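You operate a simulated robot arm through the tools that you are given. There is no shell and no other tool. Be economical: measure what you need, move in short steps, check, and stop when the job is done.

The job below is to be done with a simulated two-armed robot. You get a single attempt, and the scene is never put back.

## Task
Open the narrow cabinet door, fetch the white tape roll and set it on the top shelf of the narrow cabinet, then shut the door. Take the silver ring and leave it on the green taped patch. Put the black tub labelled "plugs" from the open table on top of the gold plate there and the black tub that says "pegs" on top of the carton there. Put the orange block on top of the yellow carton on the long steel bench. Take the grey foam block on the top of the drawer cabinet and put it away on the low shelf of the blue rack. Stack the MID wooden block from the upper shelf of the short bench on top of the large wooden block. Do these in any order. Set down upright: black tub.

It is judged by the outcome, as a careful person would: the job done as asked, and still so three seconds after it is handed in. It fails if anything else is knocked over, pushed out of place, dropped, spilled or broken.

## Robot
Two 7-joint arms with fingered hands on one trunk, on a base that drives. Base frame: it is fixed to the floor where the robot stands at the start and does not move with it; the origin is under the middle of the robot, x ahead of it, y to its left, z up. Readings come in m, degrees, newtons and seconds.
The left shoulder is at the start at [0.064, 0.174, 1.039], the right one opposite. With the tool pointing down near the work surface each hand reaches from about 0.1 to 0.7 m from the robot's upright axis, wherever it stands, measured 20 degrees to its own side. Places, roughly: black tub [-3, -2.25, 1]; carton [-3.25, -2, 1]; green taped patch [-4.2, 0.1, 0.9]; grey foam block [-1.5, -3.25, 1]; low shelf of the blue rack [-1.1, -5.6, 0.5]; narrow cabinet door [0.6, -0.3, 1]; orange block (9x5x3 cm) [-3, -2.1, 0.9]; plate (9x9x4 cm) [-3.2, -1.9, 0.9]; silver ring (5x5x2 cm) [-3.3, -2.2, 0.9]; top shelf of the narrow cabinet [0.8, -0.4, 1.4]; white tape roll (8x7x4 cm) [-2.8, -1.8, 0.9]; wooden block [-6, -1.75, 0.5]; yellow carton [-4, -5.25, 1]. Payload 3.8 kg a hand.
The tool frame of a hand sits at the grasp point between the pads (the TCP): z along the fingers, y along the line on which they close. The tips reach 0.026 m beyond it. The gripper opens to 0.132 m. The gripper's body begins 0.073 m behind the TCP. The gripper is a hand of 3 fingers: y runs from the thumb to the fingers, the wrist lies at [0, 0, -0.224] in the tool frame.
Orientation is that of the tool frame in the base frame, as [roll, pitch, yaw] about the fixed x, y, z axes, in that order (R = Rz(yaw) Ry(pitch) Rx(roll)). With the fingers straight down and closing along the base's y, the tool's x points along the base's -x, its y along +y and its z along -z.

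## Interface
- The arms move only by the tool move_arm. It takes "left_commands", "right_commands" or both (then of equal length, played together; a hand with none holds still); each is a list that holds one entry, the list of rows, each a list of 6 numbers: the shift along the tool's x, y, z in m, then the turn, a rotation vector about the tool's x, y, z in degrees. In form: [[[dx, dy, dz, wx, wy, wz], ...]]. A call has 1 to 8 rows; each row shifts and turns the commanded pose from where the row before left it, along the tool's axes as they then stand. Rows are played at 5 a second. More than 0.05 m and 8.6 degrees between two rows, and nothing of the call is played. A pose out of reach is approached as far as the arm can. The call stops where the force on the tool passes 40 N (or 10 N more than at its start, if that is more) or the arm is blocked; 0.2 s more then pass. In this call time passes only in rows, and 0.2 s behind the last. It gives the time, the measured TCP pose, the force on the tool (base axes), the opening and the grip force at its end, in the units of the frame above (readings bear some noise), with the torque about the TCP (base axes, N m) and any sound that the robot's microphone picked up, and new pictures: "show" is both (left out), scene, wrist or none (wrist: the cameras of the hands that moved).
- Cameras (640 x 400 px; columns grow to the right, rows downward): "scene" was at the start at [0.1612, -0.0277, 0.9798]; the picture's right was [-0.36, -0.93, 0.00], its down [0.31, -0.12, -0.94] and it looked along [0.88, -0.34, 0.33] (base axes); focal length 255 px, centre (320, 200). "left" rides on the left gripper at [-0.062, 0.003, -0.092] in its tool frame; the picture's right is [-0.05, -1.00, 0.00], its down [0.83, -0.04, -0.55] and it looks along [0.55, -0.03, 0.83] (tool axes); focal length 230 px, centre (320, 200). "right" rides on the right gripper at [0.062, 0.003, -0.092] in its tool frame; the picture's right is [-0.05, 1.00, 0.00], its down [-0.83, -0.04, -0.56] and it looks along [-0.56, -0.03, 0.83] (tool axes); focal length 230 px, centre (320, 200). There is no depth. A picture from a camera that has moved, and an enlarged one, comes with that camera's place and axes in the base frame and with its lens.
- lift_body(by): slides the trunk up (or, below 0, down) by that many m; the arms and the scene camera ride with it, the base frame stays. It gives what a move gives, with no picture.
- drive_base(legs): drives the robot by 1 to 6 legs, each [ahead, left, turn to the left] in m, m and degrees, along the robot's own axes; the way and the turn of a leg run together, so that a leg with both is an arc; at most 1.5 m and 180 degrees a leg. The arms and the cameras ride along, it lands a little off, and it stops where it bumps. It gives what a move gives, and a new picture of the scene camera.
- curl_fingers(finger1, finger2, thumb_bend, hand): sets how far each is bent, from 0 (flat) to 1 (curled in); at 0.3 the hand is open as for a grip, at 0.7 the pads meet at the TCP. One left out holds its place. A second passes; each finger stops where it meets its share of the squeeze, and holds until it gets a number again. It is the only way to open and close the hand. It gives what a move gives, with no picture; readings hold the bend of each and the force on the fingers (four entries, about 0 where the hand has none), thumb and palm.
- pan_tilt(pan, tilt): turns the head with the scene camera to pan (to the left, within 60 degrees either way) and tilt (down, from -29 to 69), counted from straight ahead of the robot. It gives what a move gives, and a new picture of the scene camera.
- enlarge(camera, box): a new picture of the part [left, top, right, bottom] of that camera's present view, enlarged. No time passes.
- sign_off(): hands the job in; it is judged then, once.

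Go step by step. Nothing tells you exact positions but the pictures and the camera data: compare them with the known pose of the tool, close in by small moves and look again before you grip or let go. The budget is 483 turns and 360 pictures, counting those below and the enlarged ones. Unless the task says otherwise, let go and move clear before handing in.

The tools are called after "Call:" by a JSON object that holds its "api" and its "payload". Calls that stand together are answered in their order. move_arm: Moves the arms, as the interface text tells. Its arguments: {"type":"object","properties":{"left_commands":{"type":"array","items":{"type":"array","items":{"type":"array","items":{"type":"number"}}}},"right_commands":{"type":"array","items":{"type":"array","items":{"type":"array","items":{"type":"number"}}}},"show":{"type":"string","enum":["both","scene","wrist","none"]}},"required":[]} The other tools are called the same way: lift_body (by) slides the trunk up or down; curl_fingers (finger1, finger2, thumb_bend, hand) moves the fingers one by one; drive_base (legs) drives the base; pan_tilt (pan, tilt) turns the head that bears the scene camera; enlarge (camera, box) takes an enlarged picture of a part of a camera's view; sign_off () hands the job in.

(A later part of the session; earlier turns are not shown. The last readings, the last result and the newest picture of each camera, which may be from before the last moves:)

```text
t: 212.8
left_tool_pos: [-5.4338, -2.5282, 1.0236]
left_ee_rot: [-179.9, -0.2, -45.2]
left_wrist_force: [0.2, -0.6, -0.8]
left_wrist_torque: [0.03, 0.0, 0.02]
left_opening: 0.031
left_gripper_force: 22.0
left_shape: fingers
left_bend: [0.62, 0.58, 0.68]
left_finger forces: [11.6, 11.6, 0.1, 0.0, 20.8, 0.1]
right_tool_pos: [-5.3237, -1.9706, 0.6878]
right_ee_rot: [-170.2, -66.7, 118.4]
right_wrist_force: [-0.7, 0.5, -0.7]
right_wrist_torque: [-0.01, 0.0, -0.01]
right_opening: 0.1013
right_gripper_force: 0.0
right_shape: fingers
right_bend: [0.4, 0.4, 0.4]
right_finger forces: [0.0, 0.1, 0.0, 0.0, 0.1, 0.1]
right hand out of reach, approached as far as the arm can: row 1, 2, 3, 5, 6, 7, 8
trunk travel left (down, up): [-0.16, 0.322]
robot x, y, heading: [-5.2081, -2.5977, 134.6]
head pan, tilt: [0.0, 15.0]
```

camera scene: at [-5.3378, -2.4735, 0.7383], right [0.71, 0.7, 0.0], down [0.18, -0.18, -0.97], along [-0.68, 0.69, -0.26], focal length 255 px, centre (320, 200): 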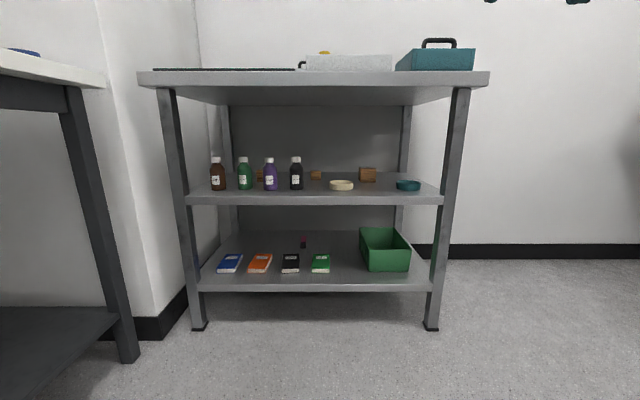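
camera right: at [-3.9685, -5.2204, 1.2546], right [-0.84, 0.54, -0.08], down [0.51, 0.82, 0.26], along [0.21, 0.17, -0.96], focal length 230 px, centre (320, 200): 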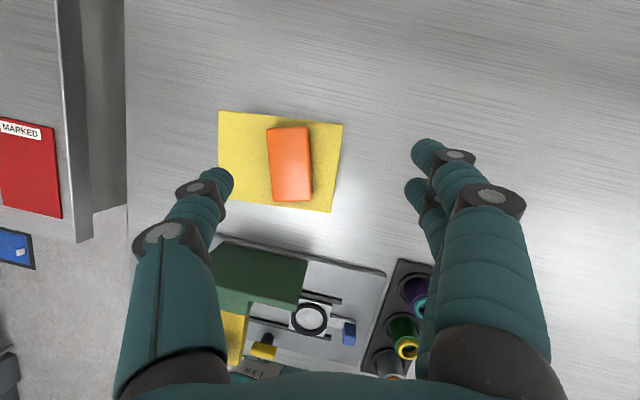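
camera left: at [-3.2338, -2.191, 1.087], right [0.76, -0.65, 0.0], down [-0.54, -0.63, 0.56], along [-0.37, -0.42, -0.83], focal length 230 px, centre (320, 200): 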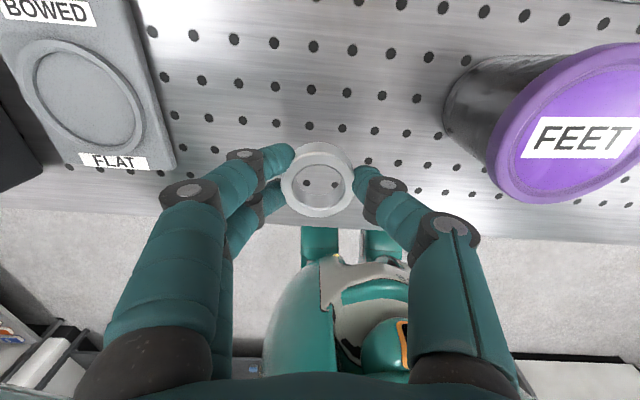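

The right arm has poor geometry here; the left arm suits this spot much better. So I deliver the ring first and return with the left hand free. Raise the trunk and restore the right hand pitch.

Call:
{"api": "lift_body", "payload": {"by": 0.32}}

Call:
{"api": "move_arm", "payload": {"right_commands": [[[0.02, 0, 0, 0, -8, 0], [0.02, 0, 0, 0, -8, 0], [0.02, 0, 0, 0, -8, 0], [0.02, 0, 0, 0, -8, 0], [0.02, 0, 0, 0, -8, 0], [0.02, 0, 0, 0, -8, 0]]], "show": "none"}}

Call:
{"api": "drive_base", "payload": {"legs": [[-0.6, 0.1, 0], [0, 0, -180]]}}

```text
t: 216.0
left_tool_pos: [-5.4364, -2.5262, 1.3446]
left_ee_rot: [179.9, -0.2, -45.2]
left_wrist_force: [-0.1, -0.2, -0.2]
left_wrist_torque: [0.0, -0.03, -0.02]
left_opening: 0.0309
left_gripper_force: 22.1
left_shape: fingers
left_bend: [0.62, 0.58, 0.68]
left_finger forces: [11.7, 11.6, 0.0, 0.0, 20.8, 0.0]
right_tool_pos: [-5.3227, -1.9741, 1.008]
right_ee_rot: [-170.3, -66.6, 118.4]
right_wrist_force: [-0.5, -0.8, -0.4]
right_wrist_torque: [0.02, 0.0, 0.03]
right_opening: 0.1013
right_gripper_force: 0.1
right_shape: fingers
right_bend: [0.4, 0.4, 0.4]
right_finger forces: [0.1, 0.0, 0.1, 0.1, 0.0, 0.1]
trunk travel left (down, up): [-0.48, 0.002]
robot x, y, heading: [-5.2108, -2.5987, 134.7]
head pan, tilt: [0.0, 15.0]
```

```text
t: 217.4
left_tool_pos: [-5.4367, -2.5259, 1.3459]
left_ee_rot: [179.8, 0.0, -45.2]
left_wrist_force: [0.7, -0.3, 0.4]
left_wrist_torque: [-0.02, -0.02, 0.02]
left_opening: 0.0311
left_gripper_force: 22.2
left_shape: fingers
left_bend: [0.62, 0.58, 0.68]
left_finger forces: [11.6, 11.6, 0.0, 0.0, 20.8, 0.0]
right_tool_pos: [-5.3675, -1.9058, 1.0949]
right_ee_rot: [-176.0, -18.8, 125.9]
right_wrist_force: [-0.2, 1.1, -0.1]
right_wrist_torque: [-0.02, -0.01, 0.01]
right_opening: 0.1014
right_gripper_force: 0.1
right_shape: fingers
right_bend: [0.4, 0.4, 0.4]
right_finger forces: [0.0, 0.0, 0.0, 0.0, 0.0, 0.0]
trunk travel left (down, up): [-0.48, 0.002]
robot x, y, heading: [-5.2096, -2.6013, 134.7]
head pan, tilt: [0.0, 15.0]
```

```text
t: 228.2
left_tool_pos: [-4.6262, -3.1692, 1.3452]
left_ee_rot: [179.8, -0.1, 136.4]
left_wrist_force: [0.0, -0.4, -0.4]
left_wrist_torque: [-0.01, -0.03, 0.03]
left_opening: 0.031
left_gripper_force: 22.1
left_shape: fingers
left_bend: [0.62, 0.58, 0.68]
left_finger forces: [11.7, 11.7, 0.0, 0.1, 20.8, 0.0]
right_tool_pos: [-4.6771, -3.7913, 1.0954]
right_ee_rot: [-175.9, -19.0, -52.5]
right_wrist_force: [-0.9, 0.4, 0.5]
right_wrist_torque: [0.02, 0.03, 0.0]
right_opening: 0.1014
right_gripper_force: 0.0
right_shape: fingers
right_bend: [0.4, 0.4, 0.4]
right_finger forces: [0.0, 0.0, 0.0, 0.0, 0.1, 0.0]
trunk travel left (down, up): [-0.48, 0.002]
robot x, y, heading: [-4.8542, -3.0961, -43.8]
head pan, tilt: [0.0, 15.0]
camera scene: at [-4.7077, -3.2405, 1.0928], right [-0.69, -0.72, 0.0], down [-0.19, 0.18, -0.97], along [0.7, -0.67, -0.26], focal length 255 px, centre (320, 200)
```

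scene: 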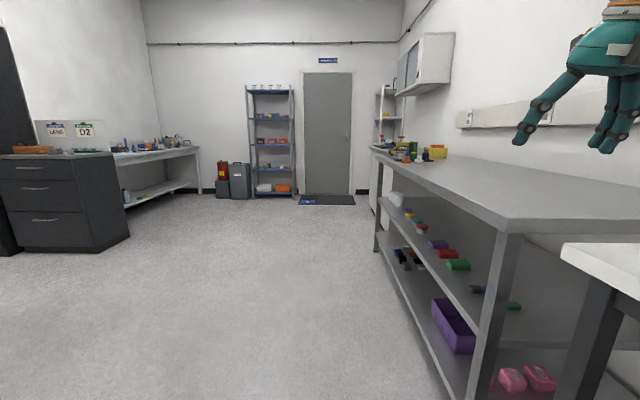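

I see the blue rack and drawer cabinet along this aisle. I drive round the table's end: forward, then turn left.

Call:
{"api": "drive_base", "payload": {"legs": [[0.3, 0.4, 0], [1.35, 0, 0], [0, 0, 89], [1.4, 0, 0], [1.4, 0, 0]]}}

```text
t: 255.4
left_tool_pos: [-1.3295, -1.7171, 1.3455]
left_ee_rot: [179.9, -0.1, -134.4]
left_wrist_force: [-0.4, -0.3, -0.1]
left_wrist_torque: [0.0, 0.02, 0.03]
left_opening: 0.0307
left_gripper_force: 22.3
left_shape: fingers
left_bend: [0.62, 0.58, 0.68]
left_finger forces: [11.6, 11.6, 0.0, 0.0, 20.8, 0.1]
right_tool_pos: [-0.7092, -1.7746, 1.0949]
right_ee_rot: [-175.9, -18.8, 36.8]
right_wrist_force: [0.6, -0.3, -0.1]
right_wrist_torque: [0.03, 0.05, -0.01]
right_opening: 0.1012
right_gripper_force: 0.1
right_shape: fingers
right_bend: [0.4, 0.4, 0.4]
right_finger forces: [0.0, 0.0, 0.1, 0.0, 0.0, 0.0]
trunk travel left (down, up): [-0.48, 0.002]
robot x, y, heading: [-1.3973, -1.9415, 45.4]
head pan, tilt: [0.0, 15.0]
camera scene: at [-1.2613, -1.798, 1.0928], right [0.71, -0.7, 0.0], down [-0.18, -0.18, -0.97], along [0.68, 0.69, -0.26], focal length 255 px, centre (320, 200)
```

scene: 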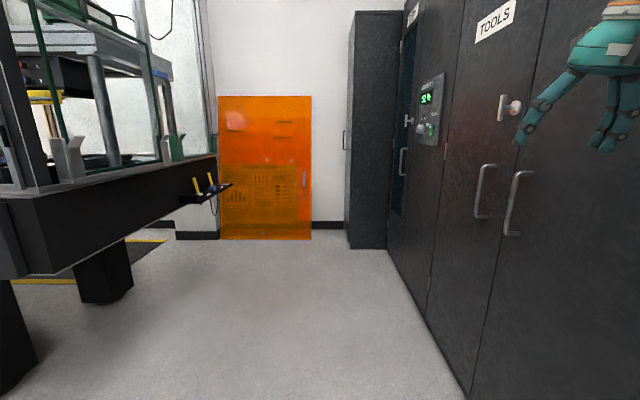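

Now turn left to look along the table's near side.

Call:
{"api": "drive_base", "payload": {"legs": [[0, 0, 89.5]]}}

```text
t: 259.6
left_tool_pos: [-1.626, -1.8669, 1.3451]
left_ee_rot: [179.8, -0.1, -45.3]
left_wrist_force: [-0.2, 0.2, -0.1]
left_wrist_torque: [0.02, 0.01, 0.0]
left_opening: 0.0313
left_gripper_force: 22.3
left_shape: fingers
left_bend: [0.62, 0.58, 0.68]
left_finger forces: [11.6, 11.7, 0.1, 0.0, 20.8, 0.0]
right_tool_pos: [-1.5571, -1.247, 1.0945]
right_ee_rot: [-175.9, -18.8, 125.8]
right_wrist_force: [-0.6, 0.5, 0.2]
right_wrist_torque: [-0.04, -0.01, -0.02]
right_opening: 0.1015
right_gripper_force: 0.0
right_shape: fingers
right_bend: [0.4, 0.4, 0.4]
right_finger forces: [0.0, 0.1, 0.0, 0.0, 0.0, 0.0]
trunk travel left (down, up): [-0.48, 0.002]
robot x, y, heading: [-1.4007, -1.9411, 134.7]
head pan, tilt: [0.0, 15.0]
camera scene: at [-1.5441, -1.7984, 1.0928], right [0.71, 0.7, 0.0], down [0.18, -0.18, -0.97], along [-0.68, 0.69, -0.26], focal length 255 px, centre (320, 200)
```

scene: 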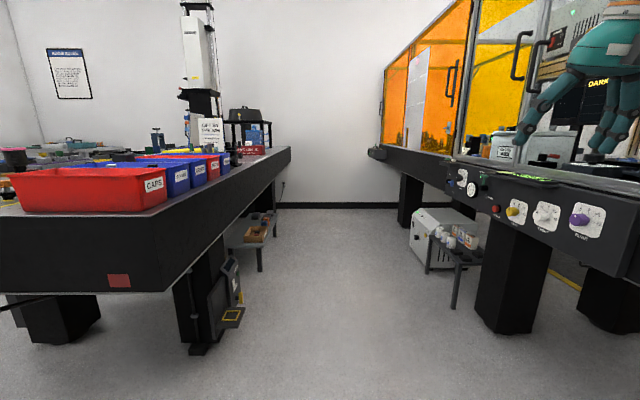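

The alley between the tables is ~1 m wide. I tuck the right hand in, then drive up the alley.

Call:
{"api": "move_arm", "payload": {"right_commands": [[[-0.0426, 0, -0.0139, 0, 0, 0], [-0.0426, 0, -0.0139, 0, 0, 0], [-0.0426, 0, -0.0139, 0, 0, 0], [-0.0426, 0, -0.0139, 0, 0, 0], [-0.0426, 0, -0.0139, 0, 0, 0], [0, -0.045, 0, 0, 0, 0], [0, -0.045, 0, 0, 0, 0]]], "show": "none"}}

Call:
{"api": "drive_base", "payload": {"legs": [[0.3, -0.17, 0], [1.4, 0, 0], [0.6, 0, 0]]}}

Call:
{"api": "pan_tilt", "payload": {"pan": 35, "tilt": 20}}

```text
t: 261.2
left_tool_pos: [-1.6268, -1.8677, 1.3445]
left_ee_rot: [179.8, 0.0, -45.2]
left_wrist_force: [-0.6, -0.8, -0.6]
left_wrist_torque: [-0.02, -0.03, -0.02]
left_opening: 0.0309
left_gripper_force: 22.0
left_shape: fingers
left_bend: [0.62, 0.58, 0.68]
left_finger forces: [11.5, 11.8, 0.1, 0.0, 20.8, 0.0]
right_tool_pos: [-1.4946, -1.4803, 1.0993]
right_ee_rot: [-176.0, -18.9, 125.9]
right_wrist_force: [-0.3, -0.5, 0.5]
right_wrist_torque: [0.01, -0.01, 0.03]
right_opening: 0.1013
right_gripper_force: 0.0
right_shape: fingers
right_bend: [0.4, 0.4, 0.4]
right_finger forces: [0.0, 0.0, 0.0, 0.0, 0.0, 0.0]
trunk travel left (down, up): [-0.48, 0.002]
robot x, y, heading: [-1.397, -1.9435, 134.7]
head pan, tilt: [0.0, 15.0]
```

```text
t: 273.1
left_tool_pos: [-3.086, -0.0714, 1.3438]
left_ee_rot: [179.9, 0.0, -46.8]
left_wrist_force: [-0.5, -0.9, 0.3]
left_wrist_torque: [0.02, 0.02, 0.01]
left_opening: 0.0308
left_gripper_force: 22.1
left_shape: fingers
left_bend: [0.62, 0.58, 0.68]
left_finger forces: [11.6, 11.8, 0.0, 0.0, 20.8, 0.1]
right_tool_pos: [-2.9439, 0.3126, 1.0986]
right_ee_rot: [-175.9, -19.0, 124.5]
right_wrist_force: [0.7, -0.1, -0.7]
right_wrist_torque: [0.0, 0.0, 0.02]
right_opening: 0.1009
right_gripper_force: 0.1
right_shape: fingers
right_bend: [0.4, 0.4, 0.4]
right_finger forces: [0.1, 0.0, 0.0, 0.0, 0.1, 0.0]
trunk travel left (down, up): [-0.48, 0.002]
robot x, y, heading: [-2.8664, -0.1468, 133.4]
head pan, tilt: [0.0, 15.0]
camera scene: at [-3.0028, -0.0041, 1.0929], right [0.73, 0.68, 0.0], down [0.18, -0.19, -0.97], along [-0.66, 0.7, -0.26], focal length 255 px, centre (320, 200)
```

scene: 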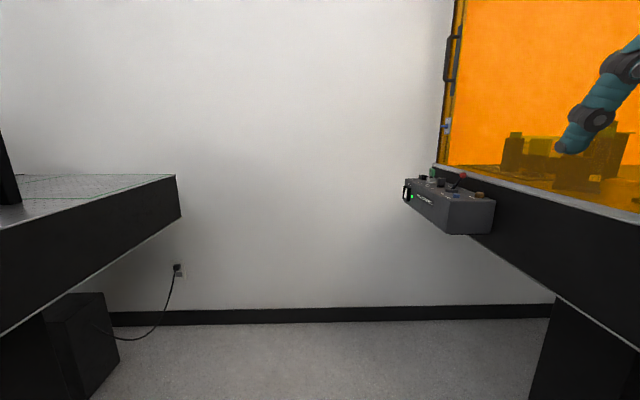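

```text
t: 274.1
left_tool_pos: [-3.0851, -0.0721, 1.3457]
left_ee_rot: [179.9, -0.1, -46.8]
left_wrist_force: [-0.5, -0.1, 0.2]
left_wrist_torque: [-0.02, 0.04, 0.0]
left_opening: 0.0311
left_gripper_force: 22.4
left_shape: fingers
left_bend: [0.62, 0.58, 0.68]
left_finger forces: [11.6, 11.8, 0.0, 0.1, 20.8, 0.0]
right_tool_pos: [-2.9425, 0.3125, 1.099]
right_ee_rot: [-175.8, -18.9, 124.4]
right_wrist_force: [-0.3, 0.0, -0.1]
right_wrist_torque: [0.0, 0.01, -0.02]
right_opening: 0.1012
right_gripper_force: 0.2
right_shape: fingers
right_bend: [0.4, 0.4, 0.4]
right_finger forces: [0.0, 0.1, 0.0, 0.0, 0.1, 0.1]
trunk travel left (down, up): [-0.48, 0.002]
robot x, y, heading: [-2.8647, -0.1462, 133.3]
head pan, tilt: [35.0, 20.0]
camera scene: at [-3.0301, -0.053, 1.0847], right [0.21, 0.98, 0.0], down [0.33, -0.07, -0.94], along [-0.92, 0.19, -0.34], focal length 255 px, centre (320, 200)
```

scene: 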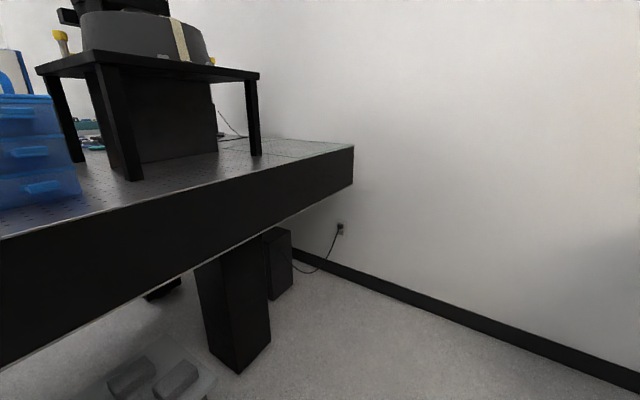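

Call:
{"api": "enlarge", "payload": {"camera": "scene", "box": [220, 110, 380, 200]}}

```text
4.00 times, centred on (300, 155) of scene
camera zoom: at [-3.0301, -0.053, 1.0847], right [0.21, 0.98, 0.0], down [0.33, -0.07, -0.94], along [-0.92, 0.19, -0.34], focal length 1018 px, centre (400, 380)
```

zoom: 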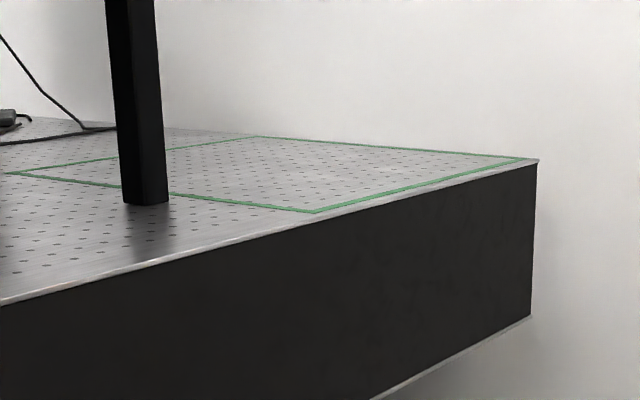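

The patch is a large taped rectangle at the table's far corner: x−y∈[−4.69,−4.06], x+y∈[−4.58,−3.93]. I drive next to it.

Call:
{"api": "drive_base", "payload": {"legs": [[0.69, 0.34, 0], [0, 0, 37]]}}

Call:
{"api": "pan_tilt", "payload": {"pan": 20, "tilt": 30}}

```text
t: 279.9
left_tool_pos: [-3.8077, 0.0523, 1.3446]
left_ee_rot: [179.9, -0.1, -10.8]
left_wrist_force: [0.5, -0.1, -0.2]
left_wrist_torque: [-0.04, -0.01, -0.02]
left_opening: 0.0311
left_gripper_force: 21.9
left_shape: fingers
left_bend: [0.62, 0.58, 0.68]
left_finger forces: [11.5, 11.8, 0.0, 0.0, 20.8, 0.0]
right_tool_pos: [-3.9175, 0.4474, 1.099]
right_ee_rot: [-176.0, -18.8, 160.3]
right_wrist_force: [0.2, -0.5, 0.2]
right_wrist_torque: [-0.01, -0.02, 0.02]
right_opening: 0.1013
right_gripper_force: 0.0
right_shape: fingers
right_bend: [0.4, 0.4, 0.4]
right_finger forces: [0.1, 0.0, 0.1, 0.1, 0.1, 0.0]
trunk travel left (down, up): [-0.48, 0.002]
robot x, y, heading: [-3.5767, 0.1196, 169.1]
head pan, tilt: [35.0, 20.0]
camera scene: at [-3.7735, 0.1005, 1.0847], right [-0.41, 0.91, 0.0], down [0.31, 0.14, -0.94], along [-0.86, -0.38, -0.34], focal length 255 px, centre (320, 200)
```

scene: 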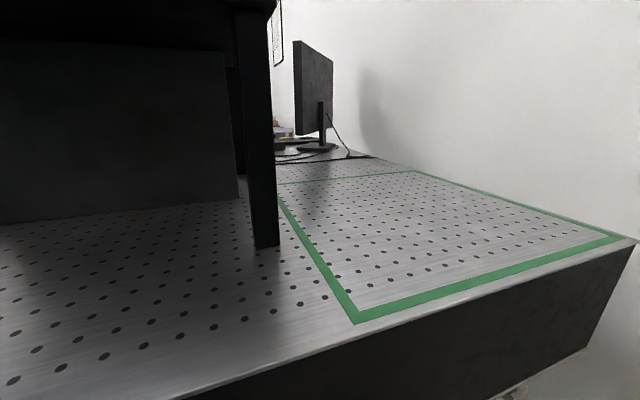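

```text
t: 280.7
left_tool_pos: [-3.8069, 0.0501, 1.3457]
left_ee_rot: [179.9, -0.1, -10.8]
left_wrist_force: [-0.5, -0.1, -0.1]
left_wrist_torque: [-0.01, 0.02, 0.01]
left_opening: 0.0311
left_gripper_force: 21.9
left_shape: fingers
left_bend: [0.62, 0.58, 0.68]
left_finger forces: [11.6, 11.9, 0.1, 0.0, 20.7, 0.1]
right_tool_pos: [-3.9181, 0.4473, 1.0986]
right_ee_rot: [-176.0, -18.9, 160.3]
right_wrist_force: [0.2, -0.3, -0.2]
right_wrist_torque: [-0.02, 0.0, 0.03]
right_opening: 0.1011
right_gripper_force: 0.0
right_shape: fingers
right_bend: [0.4, 0.4, 0.4]
right_finger forces: [0.0, 0.1, 0.0, 0.0, 0.0, 0.1]
trunk travel left (down, up): [-0.48, 0.002]
robot x, y, heading: [-3.5829, 0.1178, 169.0]
head pan, tilt: [20.0, 30.0]
camera scene: at [-3.7777, 0.1241, 1.0687], right [-0.16, 0.99, 0.0], down [0.49, 0.08, -0.87], along [-0.86, -0.14, -0.5], focal length 255 px, centre (320, 200)
```

scene: 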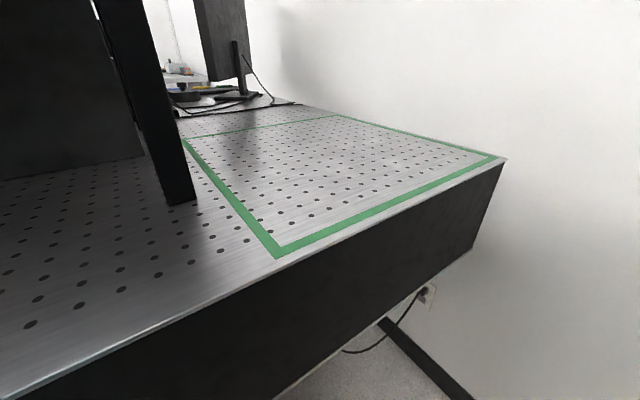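

The stand leg is near the left elbow's path, so I reposition further along and turned more to the left.

Call:
{"api": "drive_base", "payload": {"legs": [[0.23, -0.19, 0], [0, 0, 31]]}}

Call:
{"api": "move_arm", "payload": {"left_commands": [[[0, 0, 0.045, 0, 0, 0], [0, 0, 0.045, 0, 0, 0], [0, 0, 0.045, 0, 0, 0], [0, 0, 0.045, 0, 0, 0], [-0.03, 0, 0.035, 0, 0, 0], [-0.045, 0, 0, 0, 0, 0], [-0.045, 0, 0, 0, 0, 0]]], "show": "both"}}

```text
t: 282.8
left_tool_pos: [-3.9767, 0.2574, 1.3448]
left_ee_rot: [179.8, -0.1, -10.6]
left_wrist_force: [0.9, 0.0, -0.2]
left_wrist_torque: [0.01, 0.0, 0.01]
left_opening: 0.0313
left_gripper_force: 22.0
left_shape: fingers
left_bend: [0.62, 0.58, 0.68]
left_finger forces: [11.6, 11.8, 0.1, 0.0, 20.7, 0.0]
right_tool_pos: [-4.0821, 0.648, 1.096]
right_ee_rot: [-176.1, -18.3, 161.5]
right_wrist_force: [1.9, -2.9, 0.8]
right_wrist_torque: [-0.02, -0.05, -0.07]
right_opening: 0.0969
right_gripper_force: 1.4
right_shape: fingers
right_bend: [0.43, 0.4, 0.4]
right_finger forces: [3.5, 0.0, 0.1, 0.0, 0.0, 0.0]
trunk travel left (down, up): [-0.48, 0.002]
robot x, y, heading: [-3.7497, 0.3236, 169.2]
head pan, tilt: [20.0, 30.0]
stopped in leg 1: the force on the tool passed its limit at 85 N (the readings are from after the stop); the commanded pose is now the measured one
camera scene: at [-3.9463, 0.3286, 1.0687], right [-0.16, 0.99, 0.0], down [0.49, 0.08, -0.87], along [-0.86, -0.14, -0.5], focal length 255 px, centre (320, 200)
```

scene: 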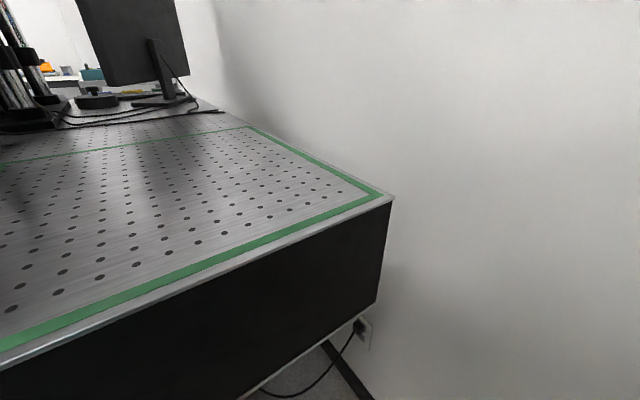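

```text
t: 284.4
left_tool_pos: [-4.0928, 0.2761, 1.1321]
left_ee_rot: [179.9, -0.1, -10.7]
left_wrist_force: [-0.2, -0.1, -0.2]
left_wrist_torque: [-0.01, 0.0, -0.02]
left_opening: 0.0307
left_gripper_force: 21.4
left_shape: fingers
left_bend: [0.62, 0.58, 0.68]
left_finger forces: [11.4, 11.8, 0.1, 0.0, 20.7, 0.0]
right_tool_pos: [-4.082, 0.6467, 1.0966]
right_ee_rot: [-176.1, -18.2, 161.4]
right_wrist_force: [3.5, -3.8, -0.9]
right_wrist_torque: [-0.15, -0.12, -0.23]
right_opening: 0.0972
right_gripper_force: 2.5
right_shape: fingers
right_bend: [0.43, 0.4, 0.4]
right_finger forces: [5.4, 0.1, 0.0, 0.1, 0.1, 0.0]
trunk travel left (down, up): [-0.48, 0.002]
robot x, y, heading: [-3.7516, 0.3217, 169.1]
head pan, tilt: [20.0, 30.0]
camera scene: at [-3.9463, 0.3281, 1.0687], right [-0.16, 0.99, 0.0], down [0.49, 0.08, -0.87], along [-0.86, -0.14, -0.5], focal length 255 px, centre (320, 200)
camera left: at [-4.1532, 0.2849, 1.2249], right [0.13, 0.99, 0.0], down [0.82, -0.11, 0.56], along [0.55, -0.08, -0.83], focal length 230 px, centre (320, 200)
```

scene: 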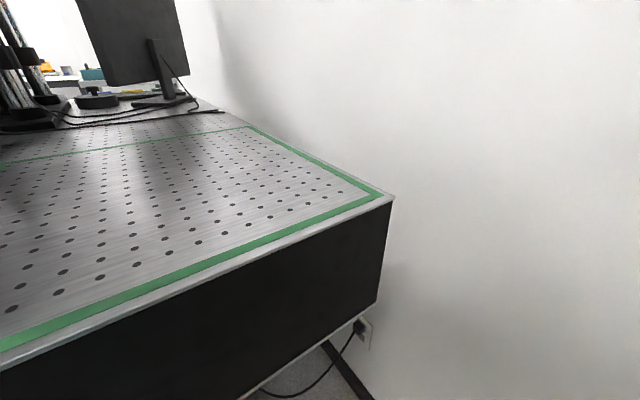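
left: 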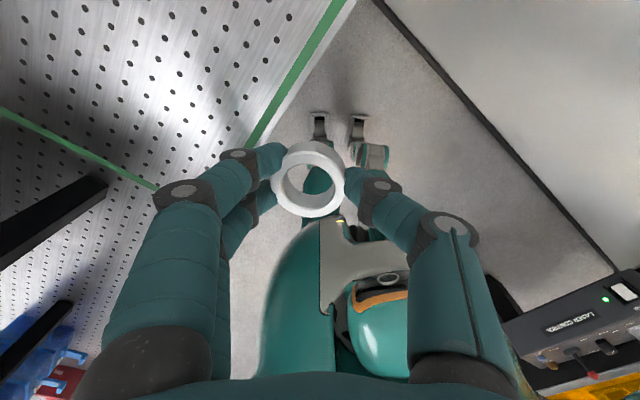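

The right finger touched the wall; I pull that hand back and move the ring over the patch.

Call:
{"api": "move_arm", "payload": {"right_commands": [[[-0.0426, -0.01, -0.0139, 0, 0, 0], [-0.0426, -0.01, -0.0139, 0, 0, 0], [-0.0426, -0.01, -0.0139, 0, 0, 0], [0, 0, 0, 0, 0, 0], [0, 0, 0, 0, 0, 0], [0, 0, 0, 0, 0, 0], [0, 0, 0, 0, 0, 0]]], "left_commands": [[[-0.0105, 0.0403, 0, 0, 0, 0], [-0.0105, 0.0403, 0, 0, 0, 0], [-0.0105, 0.0403, 0, 0, 0, 0], [-0.0105, 0.0403, 0, 0, 0, 0], [-0.0105, 0.0403, 0, 0, 0, 0], [-0.0105, 0.0403, 0, 0, 0, 0], [0, 0, 0.04, 0, 0, 0]]], "show": "both"}}

```text
t: 286.2
left_tool_pos: [-4.2468, 0.1706, 1.1002]
left_ee_rot: [179.1, 0.4, -21.3]
left_wrist_force: [0.9, 0.6, -0.1]
left_wrist_torque: [0.02, 0.0, -0.01]
left_opening: 0.0308
left_gripper_force: 21.5
left_shape: fingers
left_bend: [0.62, 0.58, 0.68]
left_finger forces: [11.6, 11.4, 0.1, 0.0, 20.4, 0.0]
right_tool_pos: [-3.99, 0.6906, 1.0937]
right_ee_rot: [-174.8, -17.6, 151.9]
right_wrist_force: [0.2, 0.3, -0.6]
right_wrist_torque: [-0.02, 0.0, 0.0]
right_opening: 0.1017
right_gripper_force: 0.1
right_shape: fingers
right_bend: [0.4, 0.4, 0.4]
right_finger forces: [0.0, 0.0, 0.0, 0.0, 0.0, 0.0]
right hand out of reach, approached as far as the arm can: row 2, 3
trunk travel left (down, up): [-0.48, 0.002]
robot x, y, heading: [-3.7492, 0.3244, 159.8]
head pan, tilt: [20.0, 30.0]
stopped in row 7 (left hand): the arm was blocked; the commanded pose is now the measured one
camera scene: at [-3.9523, 0.39, 1.0679], right [0.0, 1.0, -0.03], down [0.51, -0.02, -0.86], along [-0.86, -0.01, -0.51], focal length 255 px, centre (320, 200)
camera right: at [-4.0136, 0.7168, 1.1981], right [0.49, 0.87, -0.1], down [0.85, -0.45, 0.28], along [0.2, -0.22, -0.95], focal length 230 px, centre (320, 200)
camera left: at [-4.303, 0.1911, 1.1943], right [0.31, 0.95, -0.01], down [0.8, -0.26, 0.55], along [0.52, -0.18, -0.84], focal length 230 px, centre (320, 200)
```

scene: 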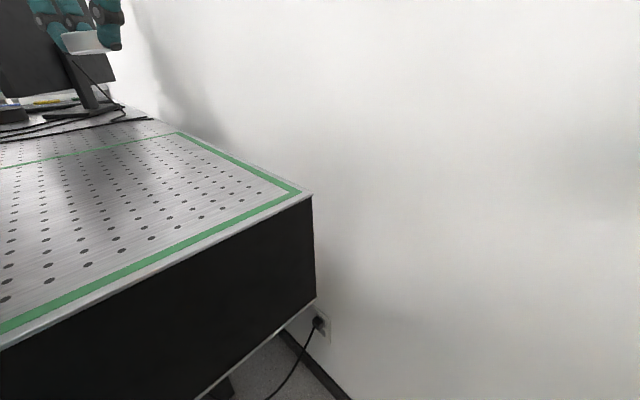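
right: 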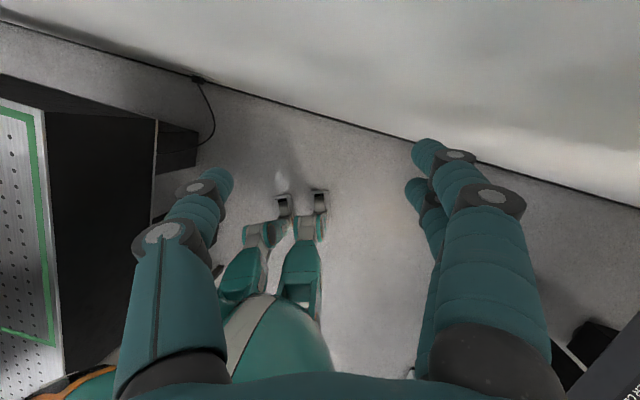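
left: 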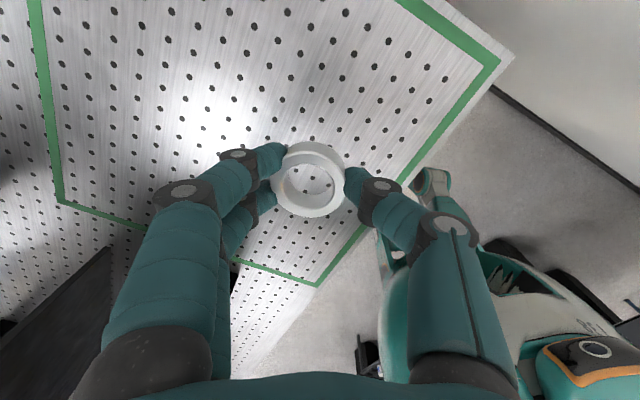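

The left arm was blocked and the base swung ~10°; the elbow may touch the black stand. The ring is already above the patch. I look left before moving on.

Call:
{"api": "pan_tilt", "payload": {"pan": 60, "tilt": 15}}

```text
t: 287.3
left_tool_pos: [-4.2493, 0.1703, 1.0981]
left_ee_rot: [178.9, 0.1, -20.9]
left_wrist_force: [-0.2, -0.2, -0.6]
left_wrist_torque: [0.02, 0.0, -0.03]
left_opening: 0.0305
left_gripper_force: 21.4
left_shape: fingers
left_bend: [0.62, 0.58, 0.68]
left_finger forces: [11.7, 11.3, 0.0, 0.0, 20.3, 0.0]
right_tool_pos: [-3.9943, 0.6922, 1.0868]
right_ee_rot: [-174.6, -17.1, 151.9]
right_wrist_force: [0.3, -0.4, 0.0]
right_wrist_torque: [-0.03, 0.02, 0.03]
right_opening: 0.1015
right_gripper_force: 0.0
right_shape: fingers
right_bend: [0.4, 0.4, 0.4]
right_finger forces: [0.0, 0.1, 0.0, 0.0, 0.0, 0.0]
trunk travel left (down, up): [-0.48, 0.002]
robot x, y, heading: [-3.7492, 0.3213, 160.0]
head pan, tilt: [60.0, 15.0]
camera scene: at [-3.934, 0.3306, 1.0917], right [-0.64, 0.76, -0.03], down [0.21, 0.14, -0.97], along [-0.74, -0.63, -0.25], focal length 255 px, centre (320, 200)
```

scene: 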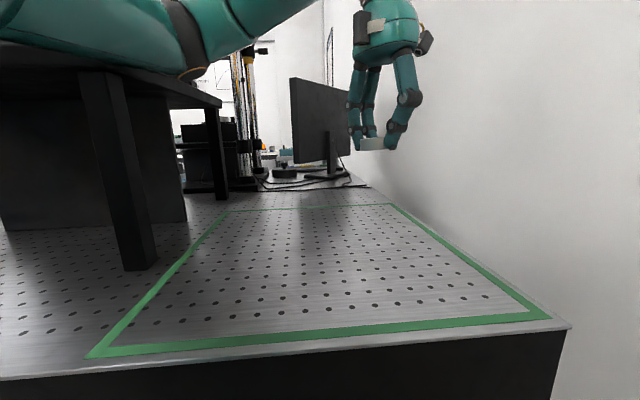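

The left elbow rests on the black stand's top. I retrace: raise the hand and bring it back right.

Call:
{"api": "move_arm", "payload": {"left_commands": [[[0, 0, -0.04, 0, 0, 0], [0.0, -0.03, -0.03, 0, 0, 0], [0.0105, -0.0403, 0, 0, 0, 0], [0.0105, -0.0403, 0, 0, 0, 0], [0.0105, -0.0403, 0, 0, 0, 0], [0.0105, -0.0403, 0, 0, 0, 0]]], "show": "scene"}}

```text
t: 288.7
left_tool_pos: [-4.1323, 0.2981, 1.1645]
left_ee_rot: [-179.9, 0.6, -20.1]
left_wrist_force: [0.4, -0.3, -0.1]
left_wrist_torque: [0.01, -0.01, 0.01]
left_opening: 0.0306
left_gripper_force: 21.8
left_shape: fingers
left_bend: [0.62, 0.58, 0.68]
left_finger forces: [11.4, 11.5, 0.1, 0.0, 20.3, 0.1]
right_tool_pos: [-3.9867, 0.6605, 1.0982]
right_ee_rot: [-175.9, -18.2, 152.8]
right_wrist_force: [0.0, 0.3, -0.2]
right_wrist_torque: [0.01, 0.01, -0.01]
right_opening: 0.1016
right_gripper_force: 0.0
right_shape: fingers
right_bend: [0.4, 0.4, 0.4]
right_finger forces: [0.1, 0.1, 0.0, 0.0, 0.0, 0.0]
trunk travel left (down, up): [-0.48, 0.002]
robot x, y, heading: [-3.7518, 0.3247, 160.6]
head pan, tilt: [60.0, 15.0]
camera scene: at [-3.925, 0.2999, 1.0928], right [-0.65, 0.76, 0.0], down [0.2, 0.17, -0.97], along [-0.73, -0.63, -0.26], focal length 255 px, centre (320, 200)
```

scene: 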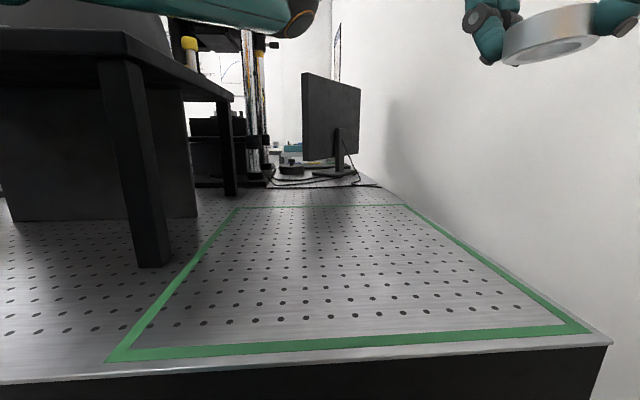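

Clear of the stand again, and it seems unmoved. I turn the base left to face the patch squarely, then shift right.

Call:
{"api": "drive_base", "payload": {"legs": [[0, 0, 54], [0.02, -0.08, 0]]}}

Call:
{"api": "pan_tilt", "payload": {"pan": 20, "tilt": 25}}

```text
t: 290.2
left_tool_pos: [-4.0896, 0.1824, 1.1746]
left_ee_rot: [-179.5, 2.2, -3.9]
left_wrist_force: [-0.4, 0.6, -0.1]
left_wrist_torque: [0.0, -0.01, 0.01]
left_opening: 0.0307
left_gripper_force: 21.9
left_shape: fingers
left_bend: [0.62, 0.58, 0.68]
left_finger forces: [11.6, 11.5, 0.0, 0.0, 20.3, 0.0]
right_tool_pos: [-4.049, 0.5845, 1.1042]
right_ee_rot: [-177.1, -18.8, 167.1]
right_wrist_force: [0.6, 0.4, 0.0]
right_wrist_torque: [0.01, 0.01, -0.01]
right_opening: 0.1016
right_gripper_force: 0.1
right_shape: fingers
right_bend: [0.4, 0.4, 0.4]
right_finger forces: [0.1, 0.1, 0.0, 0.0, 0.1, 0.0]
trunk travel left (down, up): [-0.48, 0.002]
robot x, y, heading: [-3.7397, 0.3198, 176.5]
head pan, tilt: [60.0, 15.0]
stopped in leg 1: the robot was blocked; the commanded pose is now the measured one
camera scene: at [-3.8925, 0.2433, 1.0956], right [-0.83, 0.55, 0.01], down [0.13, 0.22, -0.97], along [-0.54, -0.8, -0.26], focal length 255 px, centre (320, 200)
```

scene: 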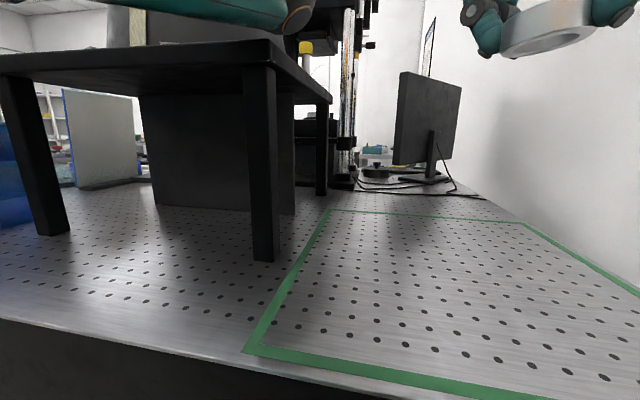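

```text
t: 291.3
left_tool_pos: [-4.0895, 0.1821, 1.1735]
left_ee_rot: [-179.4, 2.3, -4.1]
left_wrist_force: [-0.2, -0.9, 0.0]
left_wrist_torque: [0.03, 0.01, 0.0]
left_opening: 0.0307
left_gripper_force: 21.4
left_shape: fingers
left_bend: [0.62, 0.58, 0.68]
left_finger forces: [11.5, 11.6, 0.0, 0.1, 20.4, 0.0]
right_tool_pos: [-4.049, 0.583, 1.1034]
right_ee_rot: [-177.3, -18.7, 167.1]
right_wrist_force: [0.3, 0.2, 0.1]
right_wrist_torque: [0.03, 0.07, 0.01]
right_opening: 0.1017
right_gripper_force: 0.0
right_shape: fingers
right_bend: [0.4, 0.4, 0.4]
right_finger forces: [0.0, 0.1, 0.0, 0.0, 0.1, 0.0]
trunk travel left (down, up): [-0.48, 0.002]
robot x, y, heading: [-3.741, 0.3206, 176.2]
head pan, tilt: [20.0, 25.0]
camera scene: at [-3.9291, 0.2949, 1.0799], right [-0.28, 0.96, 0.01], down [0.39, 0.13, -0.91], along [-0.87, -0.26, -0.41], focal length 255 px, centre (320, 200)
```

scene: 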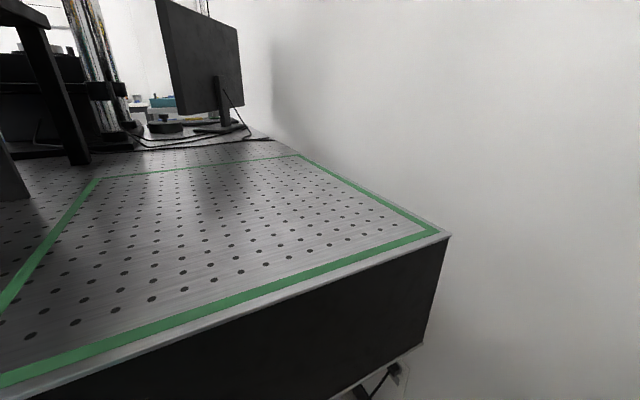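

Still blocked, likely the left elbow against the stand. I back straight away from the table to free it.

Call:
{"api": "drive_base", "payload": {"legs": [[-0.14, -0.08, 0]]}}

Call:
{"api": "pan_tilt", "payload": {"pan": 60, "tilt": 0}}

```text
t: 292.7
left_tool_pos: [-3.9626, 0.2564, 1.1639]
left_ee_rot: [-179.7, 0.6, -4.0]
left_wrist_force: [0.3, -1.1, 0.3]
left_wrist_torque: [0.04, 0.0, 0.01]
left_opening: 0.0305
left_gripper_force: 22.0
left_shape: fingers
left_bend: [0.62, 0.58, 0.68]
left_finger forces: [11.3, 11.7, 0.0, 0.0, 20.5, 0.0]
right_tool_pos: [-3.9196, 0.6564, 1.095]
right_ee_rot: [-176.9, -17.5, 167.4]
right_wrist_force: [0.4, -1.0, 0.6]
right_wrist_torque: [0.01, -0.02, 0.03]
right_opening: 0.1016
right_gripper_force: 0.1
right_shape: fingers
right_bend: [0.4, 0.4, 0.4]
right_finger forces: [0.0, 0.0, 0.0, 0.0, 0.0, 0.0]
trunk travel left (down, up): [-0.48, 0.002]
robot x, y, heading: [-3.5994, 0.3903, 176.5]
head pan, tilt: [20.0, 25.0]
camera scene: at [-3.7983, 0.3701, 1.0761], right [-0.28, 0.96, 0.0], down [0.41, 0.12, -0.91], along [-0.87, -0.26, -0.42], focal length 255 px, centre (320, 200)
```

scene: 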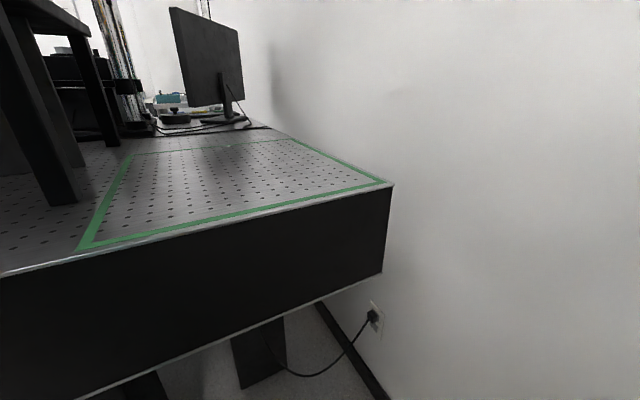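

```text
t: 293.8
left_tool_pos: [-3.9599, 0.2586, 1.1656]
left_ee_rot: [-179.8, 0.7, -4.0]
left_wrist_force: [0.7, 0.4, -0.2]
left_wrist_torque: [0.01, 0.0, -0.01]
left_opening: 0.0305
left_gripper_force: 21.6
left_shape: fingers
left_bend: [0.62, 0.58, 0.68]
left_finger forces: [11.2, 11.8, 0.1, 0.1, 20.5, 0.0]
right_tool_pos: [-3.919, 0.6578, 1.0956]
right_ee_rot: [-177.0, -17.6, 167.5]
right_wrist_force: [0.4, -0.3, 0.8]
right_wrist_torque: [0.01, 0.06, 0.01]
right_opening: 0.1014
right_gripper_force: 0.0
right_shape: fingers
right_bend: [0.4, 0.4, 0.4]
right_finger forces: [0.0, 0.1, 0.1, 0.1, 0.0, 0.1]
trunk travel left (down, up): [-0.48, 0.002]
robot x, y, heading: [-3.5987, 0.3892, 176.3]
head pan, tilt: [60.0, 0.0]
camera scene: at [-3.7592, 0.3221, 1.1169], right [-0.83, 0.55, 0.0], down [0.0, 0.0, -1.0], along [-0.55, -0.83, 0.0], focal length 255 px, centre (320, 200)
```

scene: 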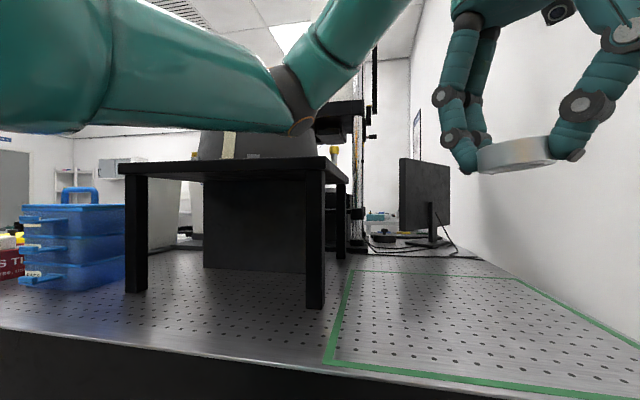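

Free now. Rotate in place here, farther from the table.

Call:
{"api": "drive_base", "payload": {"legs": [[0, 0, 38]]}}

```text
t: 296.0
left_tool_pos: [-3.7889, 0.0593, 1.1658]
left_ee_rot: [-178.9, 1.3, 32.2]
left_wrist_force: [0.2, 0.2, -2.0]
left_wrist_torque: [0.01, 0.0, -0.02]
left_opening: 0.0301
left_gripper_force: 20.8
left_shape: fingers
left_bend: [0.62, 0.58, 0.68]
left_finger forces: [11.0, 11.9, 0.0, 0.1, 20.4, 0.0]
right_tool_pos: [-3.9951, 0.4083, 1.1056]
right_ee_rot: [-177.9, -18.8, -156.6]
right_wrist_force: [-0.7, -0.3, -0.3]
right_wrist_torque: [0.0, -0.03, 0.04]
right_opening: 0.1014
right_gripper_force: 0.1
right_shape: fingers
right_bend: [0.4, 0.4, 0.4]
right_finger forces: [0.1, 0.0, 0.0, 0.0, 0.0, 0.0]
trunk travel left (down, up): [-0.48, 0.002]
robot x, y, heading: [-3.5932, 0.3873, -147.3]
head pan, tilt: [60.0, 0.0]
stopped in leg 1: the robot was blocked; the commanded pose is now the measured one
camera scene: at [-3.6659, 0.2309, 1.1169], right [-1.0, -0.05, 0.02], down [-0.02, 0.01, -1.0], along [0.05, -1.0, -0.01], focal length 255 px, centre (320, 200)
```

scene: 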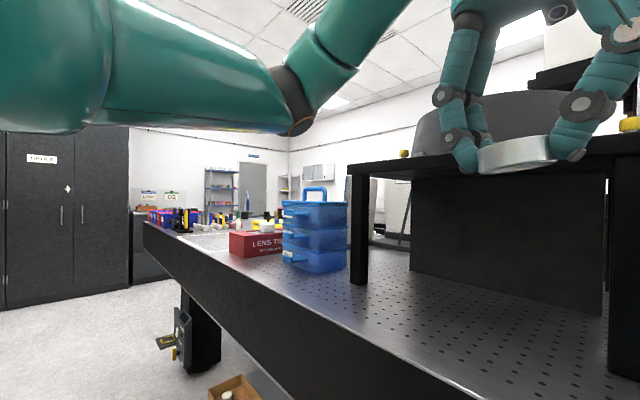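

Turned to −147°. I shift right/ahead toward the patch.

Call:
{"api": "drive_base", "payload": {"legs": [[0.08, -0.12, 0]]}}

Call:
{"api": "pan_tilt", "payload": {"pan": 10, "tilt": 15}}

```text
t: 296.7
left_tool_pos: [-3.7902, 0.0582, 1.1658]
left_ee_rot: [-178.8, 1.3, 32.0]
left_wrist_force: [0.4, 0.1, -0.5]
left_wrist_torque: [0.01, -0.02, 0.0]
left_opening: 0.0306
left_gripper_force: 22.0
left_shape: fingers
left_bend: [0.62, 0.58, 0.68]
left_finger forces: [11.0, 11.9, 0.0, 0.0, 20.4, 0.1]
right_tool_pos: [-3.9953, 0.4073, 1.1043]
right_ee_rot: [-177.9, -18.8, -156.7]
right_wrist_force: [-0.5, 0.5, -0.1]
right_wrist_torque: [-0.03, -0.04, 0.02]
right_opening: 0.1013
right_gripper_force: 0.1
right_shape: fingers
right_bend: [0.4, 0.4, 0.4]
right_finger forces: [0.1, 0.1, 0.1, 0.0, 0.0, 0.0]
trunk travel left (down, up): [-0.48, 0.002]
robot x, y, heading: [-3.601, 0.3876, -147.7]
head pan, tilt: [60.0, 0.0]
stopped in leg 1: the robot was blocked; the commanded pose is now the measured one
camera scene: at [-3.6673, 0.2299, 1.1169], right [-1.0, -0.05, 0.02], down [-0.02, 0.01, -1.0], along [0.05, -1.0, -0.01], focal length 255 px, centre (320, 200)
```

scene: 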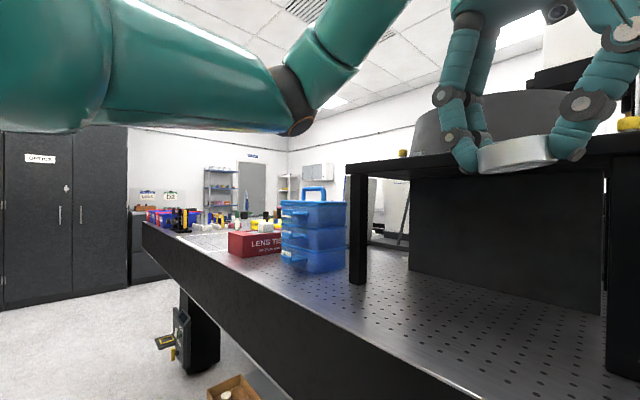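

```text
t: 297.9
left_tool_pos: [-3.7886, 0.0598, 1.166]
left_ee_rot: [-178.8, 1.5, 32.2]
left_wrist_force: [-0.4, -0.8, 0.4]
left_wrist_torque: [0.0, 0.02, 0.0]
left_opening: 0.0305
left_gripper_force: 21.3
left_shape: fingers
left_bend: [0.62, 0.58, 0.68]
left_finger forces: [10.9, 11.9, 0.1, 0.0, 20.4, 0.0]
right_tool_pos: [-3.9941, 0.4082, 1.1051]
right_ee_rot: [-177.9, -18.6, -156.5]
right_wrist_force: [-0.3, 1.2, -0.2]
right_wrist_torque: [-0.03, -0.03, 0.0]
right_opening: 0.1018
right_gripper_force: 0.0
right_shape: fingers
right_bend: [0.4, 0.4, 0.4]
right_finger forces: [0.0, 0.1, 0.1, 0.0, 0.1, 0.0]
trunk travel left (down, up): [-0.48, 0.002]
robot x, y, heading: [-3.6003, 0.3889, -147.1]
head pan, tilt: [10.0, 15.0]
camera scene: at [-3.7397, 0.2577, 1.0945], right [-0.68, 0.73, 0.02], down [0.17, 0.18, -0.97], along [-0.71, -0.65, -0.25], focal length 255 px, centre (320, 200)
```

scene: 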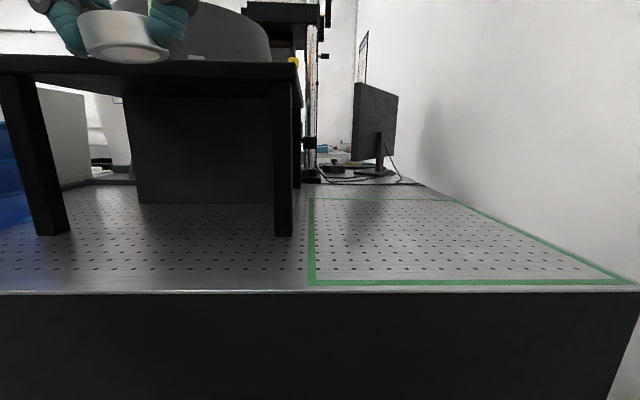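

Contact at the rear probably. Try a small pure forward step.

Call:
{"api": "drive_base", "payload": {"legs": [[0.07, 0, 0]]}}

```text
t: 298.7
left_tool_pos: [-3.7962, 0.0548, 1.1668]
left_ee_rot: [-178.8, 1.4, 31.6]
left_wrist_force: [-0.3, -0.5, 0.4]
left_wrist_torque: [0.02, 0.02, 0.0]
left_opening: 0.0304
left_gripper_force: 21.3
left_shape: fingers
left_bend: [0.62, 0.58, 0.68]
left_finger forces: [10.9, 11.9, 0.0, 0.1, 20.4, 0.1]
right_tool_pos: [-4.0014, 0.4057, 1.1038]
right_ee_rot: [-178.0, -18.4, -157.5]
right_wrist_force: [0.2, -0.1, -0.7]
right_wrist_torque: [-0.03, 0.01, 0.01]
right_opening: 0.1013
right_gripper_force: 0.1
right_shape: fingers
right_bend: [0.4, 0.4, 0.4]
right_finger forces: [0.0, 0.0, 0.0, 0.0, 0.1, 0.0]
trunk travel left (down, up): [-0.48, 0.002]
robot x, y, heading: [-3.5984, 0.381, -147.7]
head pan, tilt: [10.0, 15.0]
stopped in leg 1: the robot was blocked; the commanded pose is now the measured one
camera scene: at [-3.7449, 0.2526, 1.0945], right [-0.67, 0.74, 0.02], down [0.17, 0.18, -0.97], along [-0.72, -0.65, -0.25], focal length 255 px, centre (320, 200)
```

scene: 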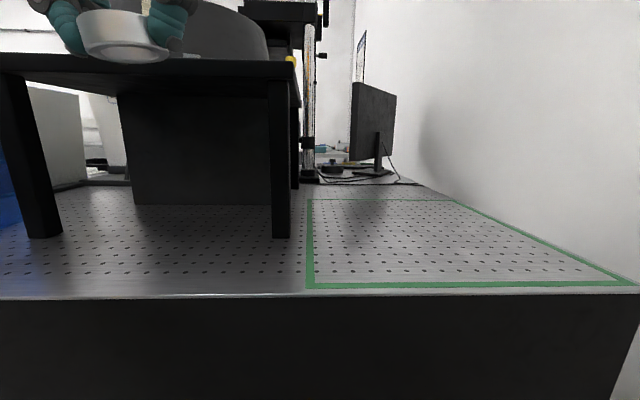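

Call:
{"api": "enlarge", "payload": {"camera": "left", "box": [0, 0, 640, 400]}}

Call:
{"api": "enlarge", "payload": {"camera": "right", "box": [0, 0, 640, 400]}}

```text
1.00 times, centred on (320, 200) of left (not enlarged: the box is as wide or as high as the picture)
camera zoom: at [-3.8425, 0.019, 1.2615], right [-0.57, 0.82, 0.02], down [0.7, 0.47, 0.54], along [0.43, 0.32, -0.84], focal length 230 px, centre (320, 200)
```

zoom: 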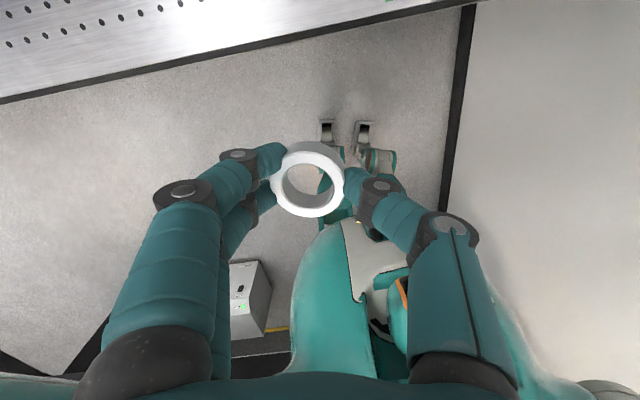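

```text
1.00 times, centred on (320, 200) of right (not enlarged: the box is as wide or as high as the picture)
camera zoom: at [-4.0313, 0.4022, 1.2113], right [-0.35, 0.94, -0.05], down [0.9, 0.35, 0.27], along [0.27, 0.05, -0.96], focal length 230 px, centre (320, 200)
```

zoom: 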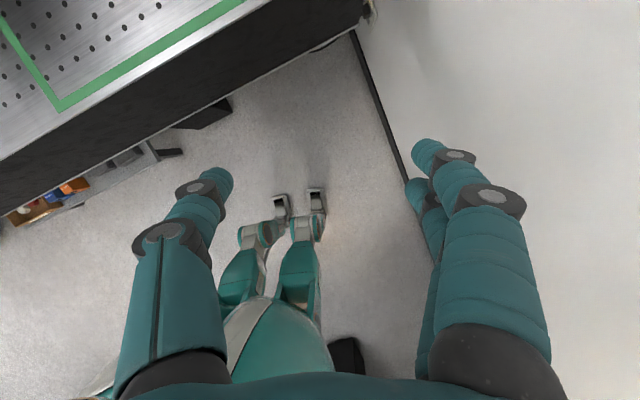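

The right elbow is likely against the wall on my right. Extending the right hand forward should tuck it in.

Call:
{"api": "move_arm", "payload": {"right_commands": [[[0.04, -0.015, 0.013, 0, 0, 0], [0.04, -0.015, 0.013, 0, 0, 0], [0.04, -0.015, 0.013, 0, 0, 0], [0.04, -0.015, 0.013, 0, 0, 0]]], "show": "none"}}

Call:
{"api": "drive_base", "payload": {"legs": [[0.1, 0, 0]]}}

```text
t: 299.7
left_tool_pos: [-3.8176, 0.0649, 1.1646]
left_ee_rot: [-179.7, 0.6, 31.9]
left_wrist_force: [0.0, 0.5, -0.4]
left_wrist_torque: [0.03, -0.02, 0.0]
left_opening: 0.0303
left_gripper_force: 21.7
left_shape: fingers
left_bend: [0.62, 0.58, 0.68]
left_finger forces: [10.9, 11.9, 0.0, 0.1, 20.4, 0.0]
right_tool_pos: [-4.1474, 0.2904, 1.0925]
right_ee_rot: [-177.3, -17.4, -157.2]
right_wrist_force: [-0.3, -0.1, -0.7]
right_wrist_torque: [0.03, 0.0, 0.01]
right_opening: 0.1011
right_gripper_force: 0.1
right_shape: fingers
right_bend: [0.4, 0.4, 0.4]
right_finger forces: [0.0, 0.0, 0.0, 0.1, 0.0, 0.1]
trunk travel left (down, up): [-0.48, 0.002]
robot x, y, heading: [-3.6039, 0.383, -147.6]
head pan, tilt: [10.0, 15.0]
```

```text
t: 300.8
left_tool_pos: [-3.9004, 0.011, 1.1667]
left_ee_rot: [-179.8, 0.8, 31.9]
left_wrist_force: [0.3, 0.9, -0.9]
left_wrist_torque: [-0.01, 0.0, -0.01]
left_opening: 0.0303
left_gripper_force: 21.4
left_shape: fingers
left_bend: [0.62, 0.58, 0.68]
left_finger forces: [10.8, 11.9, 0.1, 0.1, 20.5, 0.0]
right_tool_pos: [-4.2328, 0.2373, 1.0947]
right_ee_rot: [-177.0, -17.5, -157.1]
right_wrist_force: [0.5, 0.1, 0.5]
right_wrist_torque: [0.01, -0.03, 0.04]
right_opening: 0.1015
right_gripper_force: 0.0
right_shape: fingers
right_bend: [0.4, 0.4, 0.4]
right_finger forces: [0.0, 0.1, 0.0, 0.0, 0.0, 0.0]
trunk travel left (down, up): [-0.48, 0.002]
robot x, y, heading: [-3.6892, 0.3323, -147.6]
head pan, tilt: [10.0, 15.0]
camera scene: at [-3.8488, 0.2088, 1.093], right [-0.68, 0.74, 0.0], down [0.19, 0.17, -0.97], along [-0.71, -0.65, -0.26], focal length 255 px, centre (320, 200)
```

scene: 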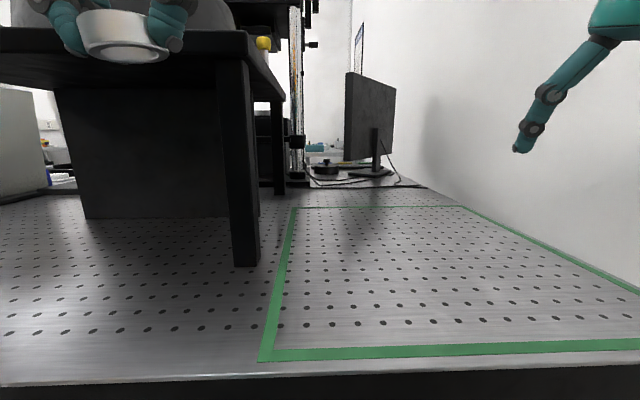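

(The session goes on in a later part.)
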